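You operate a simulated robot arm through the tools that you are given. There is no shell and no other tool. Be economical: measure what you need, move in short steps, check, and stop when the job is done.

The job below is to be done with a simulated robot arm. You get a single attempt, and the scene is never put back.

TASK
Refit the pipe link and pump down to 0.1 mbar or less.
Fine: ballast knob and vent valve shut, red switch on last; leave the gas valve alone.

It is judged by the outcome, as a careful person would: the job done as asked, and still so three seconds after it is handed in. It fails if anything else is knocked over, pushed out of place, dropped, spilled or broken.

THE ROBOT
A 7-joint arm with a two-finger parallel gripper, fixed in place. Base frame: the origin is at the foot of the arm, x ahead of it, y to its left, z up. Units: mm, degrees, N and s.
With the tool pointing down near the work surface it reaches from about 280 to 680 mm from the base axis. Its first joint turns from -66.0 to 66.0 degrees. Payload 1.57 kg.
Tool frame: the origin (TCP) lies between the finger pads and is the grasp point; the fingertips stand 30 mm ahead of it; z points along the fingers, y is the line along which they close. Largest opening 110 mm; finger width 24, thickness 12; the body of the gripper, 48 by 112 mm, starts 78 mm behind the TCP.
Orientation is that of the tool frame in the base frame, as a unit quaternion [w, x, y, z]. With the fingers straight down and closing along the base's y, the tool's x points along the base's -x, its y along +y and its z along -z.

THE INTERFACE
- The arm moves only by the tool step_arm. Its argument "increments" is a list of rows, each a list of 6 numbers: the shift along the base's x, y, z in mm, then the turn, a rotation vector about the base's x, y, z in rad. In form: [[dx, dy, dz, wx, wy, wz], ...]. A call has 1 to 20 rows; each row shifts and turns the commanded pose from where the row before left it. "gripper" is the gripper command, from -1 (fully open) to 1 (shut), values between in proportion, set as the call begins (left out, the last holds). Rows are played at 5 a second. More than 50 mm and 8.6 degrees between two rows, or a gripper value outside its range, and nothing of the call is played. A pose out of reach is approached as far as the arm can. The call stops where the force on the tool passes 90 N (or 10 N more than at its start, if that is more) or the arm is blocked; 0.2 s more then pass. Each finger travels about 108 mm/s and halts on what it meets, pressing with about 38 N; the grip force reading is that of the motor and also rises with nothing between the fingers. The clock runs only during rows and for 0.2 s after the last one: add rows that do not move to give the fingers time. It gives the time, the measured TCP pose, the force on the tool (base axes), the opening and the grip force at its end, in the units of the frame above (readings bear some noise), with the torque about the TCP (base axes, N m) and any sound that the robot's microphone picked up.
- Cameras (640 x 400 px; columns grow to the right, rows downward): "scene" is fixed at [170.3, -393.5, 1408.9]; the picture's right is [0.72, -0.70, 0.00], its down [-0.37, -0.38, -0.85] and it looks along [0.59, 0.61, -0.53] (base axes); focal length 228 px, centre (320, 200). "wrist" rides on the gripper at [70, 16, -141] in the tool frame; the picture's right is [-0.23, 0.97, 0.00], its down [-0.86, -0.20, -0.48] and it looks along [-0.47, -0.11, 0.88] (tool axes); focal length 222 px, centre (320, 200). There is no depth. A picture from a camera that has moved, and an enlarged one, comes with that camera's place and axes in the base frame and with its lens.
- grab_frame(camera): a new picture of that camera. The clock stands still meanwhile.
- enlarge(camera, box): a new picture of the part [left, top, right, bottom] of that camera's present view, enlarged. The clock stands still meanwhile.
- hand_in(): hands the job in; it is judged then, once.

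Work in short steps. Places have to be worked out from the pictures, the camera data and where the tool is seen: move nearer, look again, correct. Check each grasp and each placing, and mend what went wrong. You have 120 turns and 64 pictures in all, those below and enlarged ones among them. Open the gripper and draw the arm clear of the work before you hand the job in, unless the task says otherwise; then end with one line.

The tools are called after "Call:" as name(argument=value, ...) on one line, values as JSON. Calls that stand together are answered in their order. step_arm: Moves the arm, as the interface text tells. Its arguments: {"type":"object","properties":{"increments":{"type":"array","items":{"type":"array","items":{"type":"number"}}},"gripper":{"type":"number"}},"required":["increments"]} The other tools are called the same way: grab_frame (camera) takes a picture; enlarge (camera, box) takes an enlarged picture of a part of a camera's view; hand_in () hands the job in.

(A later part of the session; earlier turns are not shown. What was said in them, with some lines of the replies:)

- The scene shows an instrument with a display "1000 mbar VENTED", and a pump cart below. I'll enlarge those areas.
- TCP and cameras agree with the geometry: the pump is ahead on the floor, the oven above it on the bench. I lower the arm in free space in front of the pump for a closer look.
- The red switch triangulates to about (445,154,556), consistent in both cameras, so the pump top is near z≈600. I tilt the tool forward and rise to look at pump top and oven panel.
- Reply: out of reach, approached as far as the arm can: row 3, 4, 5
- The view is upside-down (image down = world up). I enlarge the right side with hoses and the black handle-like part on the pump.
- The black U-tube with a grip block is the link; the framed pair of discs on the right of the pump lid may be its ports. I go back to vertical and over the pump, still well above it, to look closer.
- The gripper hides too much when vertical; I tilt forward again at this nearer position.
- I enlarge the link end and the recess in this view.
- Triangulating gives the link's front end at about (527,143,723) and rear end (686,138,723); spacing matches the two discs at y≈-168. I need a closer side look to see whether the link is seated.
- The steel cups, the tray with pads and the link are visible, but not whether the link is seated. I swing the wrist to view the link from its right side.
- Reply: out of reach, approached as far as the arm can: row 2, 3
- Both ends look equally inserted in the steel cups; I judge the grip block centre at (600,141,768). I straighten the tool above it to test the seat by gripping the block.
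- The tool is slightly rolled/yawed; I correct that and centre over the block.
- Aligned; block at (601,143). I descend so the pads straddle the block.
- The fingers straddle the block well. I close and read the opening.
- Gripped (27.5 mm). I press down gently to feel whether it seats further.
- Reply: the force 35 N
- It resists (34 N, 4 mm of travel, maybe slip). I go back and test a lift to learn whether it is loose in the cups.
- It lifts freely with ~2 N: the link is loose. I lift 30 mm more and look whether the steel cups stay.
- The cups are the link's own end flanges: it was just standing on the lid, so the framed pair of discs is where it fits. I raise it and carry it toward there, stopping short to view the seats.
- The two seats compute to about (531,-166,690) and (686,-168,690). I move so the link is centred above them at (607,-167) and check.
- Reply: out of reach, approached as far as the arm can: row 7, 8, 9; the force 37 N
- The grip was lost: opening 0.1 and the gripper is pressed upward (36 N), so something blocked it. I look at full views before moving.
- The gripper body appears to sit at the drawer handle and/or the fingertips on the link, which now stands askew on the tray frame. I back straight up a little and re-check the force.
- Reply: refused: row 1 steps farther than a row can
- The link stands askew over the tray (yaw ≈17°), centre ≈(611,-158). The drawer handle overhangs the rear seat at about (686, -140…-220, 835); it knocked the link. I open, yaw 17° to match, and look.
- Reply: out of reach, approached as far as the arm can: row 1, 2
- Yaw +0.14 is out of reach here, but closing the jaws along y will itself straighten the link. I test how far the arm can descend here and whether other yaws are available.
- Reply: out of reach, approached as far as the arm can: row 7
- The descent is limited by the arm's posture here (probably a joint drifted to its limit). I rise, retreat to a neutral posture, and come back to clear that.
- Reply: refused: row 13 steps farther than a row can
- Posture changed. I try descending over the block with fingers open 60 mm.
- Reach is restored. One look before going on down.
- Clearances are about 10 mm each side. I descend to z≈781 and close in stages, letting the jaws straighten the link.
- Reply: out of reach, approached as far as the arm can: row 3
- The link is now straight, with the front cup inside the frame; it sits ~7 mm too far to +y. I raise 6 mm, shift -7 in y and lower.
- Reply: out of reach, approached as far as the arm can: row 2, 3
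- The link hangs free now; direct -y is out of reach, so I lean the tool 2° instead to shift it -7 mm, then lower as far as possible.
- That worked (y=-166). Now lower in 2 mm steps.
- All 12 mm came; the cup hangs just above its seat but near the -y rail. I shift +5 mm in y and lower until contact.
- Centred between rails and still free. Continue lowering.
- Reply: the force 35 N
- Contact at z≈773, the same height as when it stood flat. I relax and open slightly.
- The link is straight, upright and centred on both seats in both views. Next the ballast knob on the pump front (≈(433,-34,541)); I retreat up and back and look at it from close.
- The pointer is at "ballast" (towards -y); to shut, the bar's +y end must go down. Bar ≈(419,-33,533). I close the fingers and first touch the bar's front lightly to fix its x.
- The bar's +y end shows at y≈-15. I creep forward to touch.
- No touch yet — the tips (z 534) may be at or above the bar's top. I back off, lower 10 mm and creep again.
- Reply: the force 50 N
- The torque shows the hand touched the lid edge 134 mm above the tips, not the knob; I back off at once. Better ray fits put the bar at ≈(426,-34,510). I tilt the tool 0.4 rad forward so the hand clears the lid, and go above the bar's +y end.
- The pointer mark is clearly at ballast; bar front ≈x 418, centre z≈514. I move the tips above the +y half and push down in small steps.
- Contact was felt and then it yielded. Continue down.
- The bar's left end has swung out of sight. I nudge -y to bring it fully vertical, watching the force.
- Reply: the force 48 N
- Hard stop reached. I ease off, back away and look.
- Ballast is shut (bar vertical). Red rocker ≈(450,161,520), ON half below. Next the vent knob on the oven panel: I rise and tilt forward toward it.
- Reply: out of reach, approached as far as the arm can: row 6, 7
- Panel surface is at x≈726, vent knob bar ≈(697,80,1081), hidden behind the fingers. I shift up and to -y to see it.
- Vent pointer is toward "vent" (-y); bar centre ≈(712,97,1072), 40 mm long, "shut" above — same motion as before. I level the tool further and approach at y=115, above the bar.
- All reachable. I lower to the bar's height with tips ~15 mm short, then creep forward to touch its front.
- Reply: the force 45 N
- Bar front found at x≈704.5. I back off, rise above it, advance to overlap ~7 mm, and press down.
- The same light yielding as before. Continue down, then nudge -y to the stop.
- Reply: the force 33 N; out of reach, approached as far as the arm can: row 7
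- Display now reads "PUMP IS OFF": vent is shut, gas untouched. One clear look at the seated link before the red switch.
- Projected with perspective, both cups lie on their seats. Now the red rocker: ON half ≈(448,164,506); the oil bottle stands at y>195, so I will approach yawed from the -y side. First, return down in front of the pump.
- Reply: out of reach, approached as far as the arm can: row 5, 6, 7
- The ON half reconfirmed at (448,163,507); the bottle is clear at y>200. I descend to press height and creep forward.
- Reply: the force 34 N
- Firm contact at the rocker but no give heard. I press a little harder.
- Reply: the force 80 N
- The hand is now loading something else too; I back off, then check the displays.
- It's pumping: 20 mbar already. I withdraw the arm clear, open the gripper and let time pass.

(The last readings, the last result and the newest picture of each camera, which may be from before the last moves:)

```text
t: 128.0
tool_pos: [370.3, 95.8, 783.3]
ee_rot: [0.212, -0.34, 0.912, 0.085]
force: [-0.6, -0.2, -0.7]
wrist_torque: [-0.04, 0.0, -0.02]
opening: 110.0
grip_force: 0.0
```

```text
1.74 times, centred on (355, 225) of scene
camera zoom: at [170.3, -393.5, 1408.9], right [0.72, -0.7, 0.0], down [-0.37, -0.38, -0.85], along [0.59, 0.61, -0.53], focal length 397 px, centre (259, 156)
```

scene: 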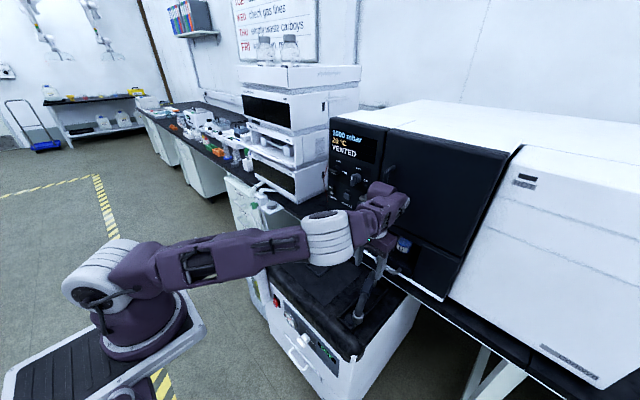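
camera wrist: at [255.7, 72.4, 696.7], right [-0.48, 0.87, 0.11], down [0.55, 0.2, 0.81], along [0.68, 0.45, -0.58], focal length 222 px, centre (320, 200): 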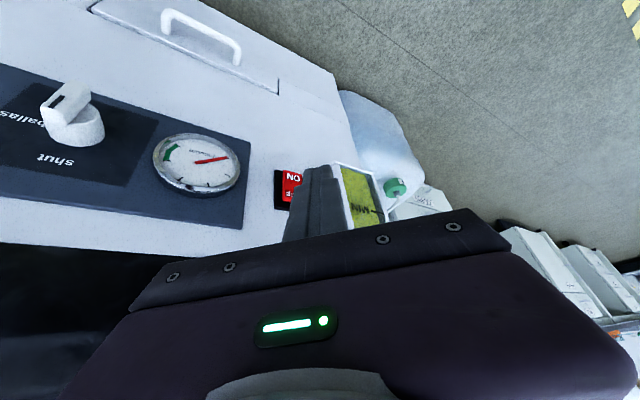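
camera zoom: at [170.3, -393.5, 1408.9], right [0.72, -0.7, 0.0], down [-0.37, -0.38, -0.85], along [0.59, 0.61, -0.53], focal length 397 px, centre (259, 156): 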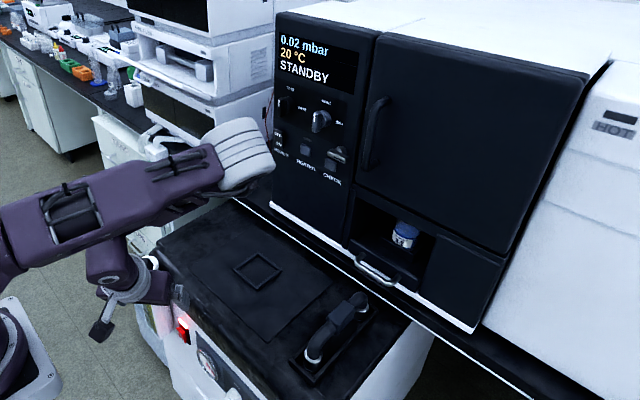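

The display shows 0.02 mbar, STANDBY; the link is seated, the arm is clear and the gripper is open. I hand in.

Call:
hand_in()

```text
The job is handed in.
```

The pipe link is refitted and the oven display read 0.02 mbar at the last check. The ballast knob and vent valve are shut, the red switch went on last, and I left the gas valve alone. While I was carrying the link, it caught the oven drawer handle and fell a few centimetres out of the gripper onto its seat. I picked it up and seated it again, and saw no damage. The gripper hand also pressed against the pump, probably the lid edge, once while I was finding the ballast knob and probably again at the red switch. I saw nothing moved or marked in the pictures.
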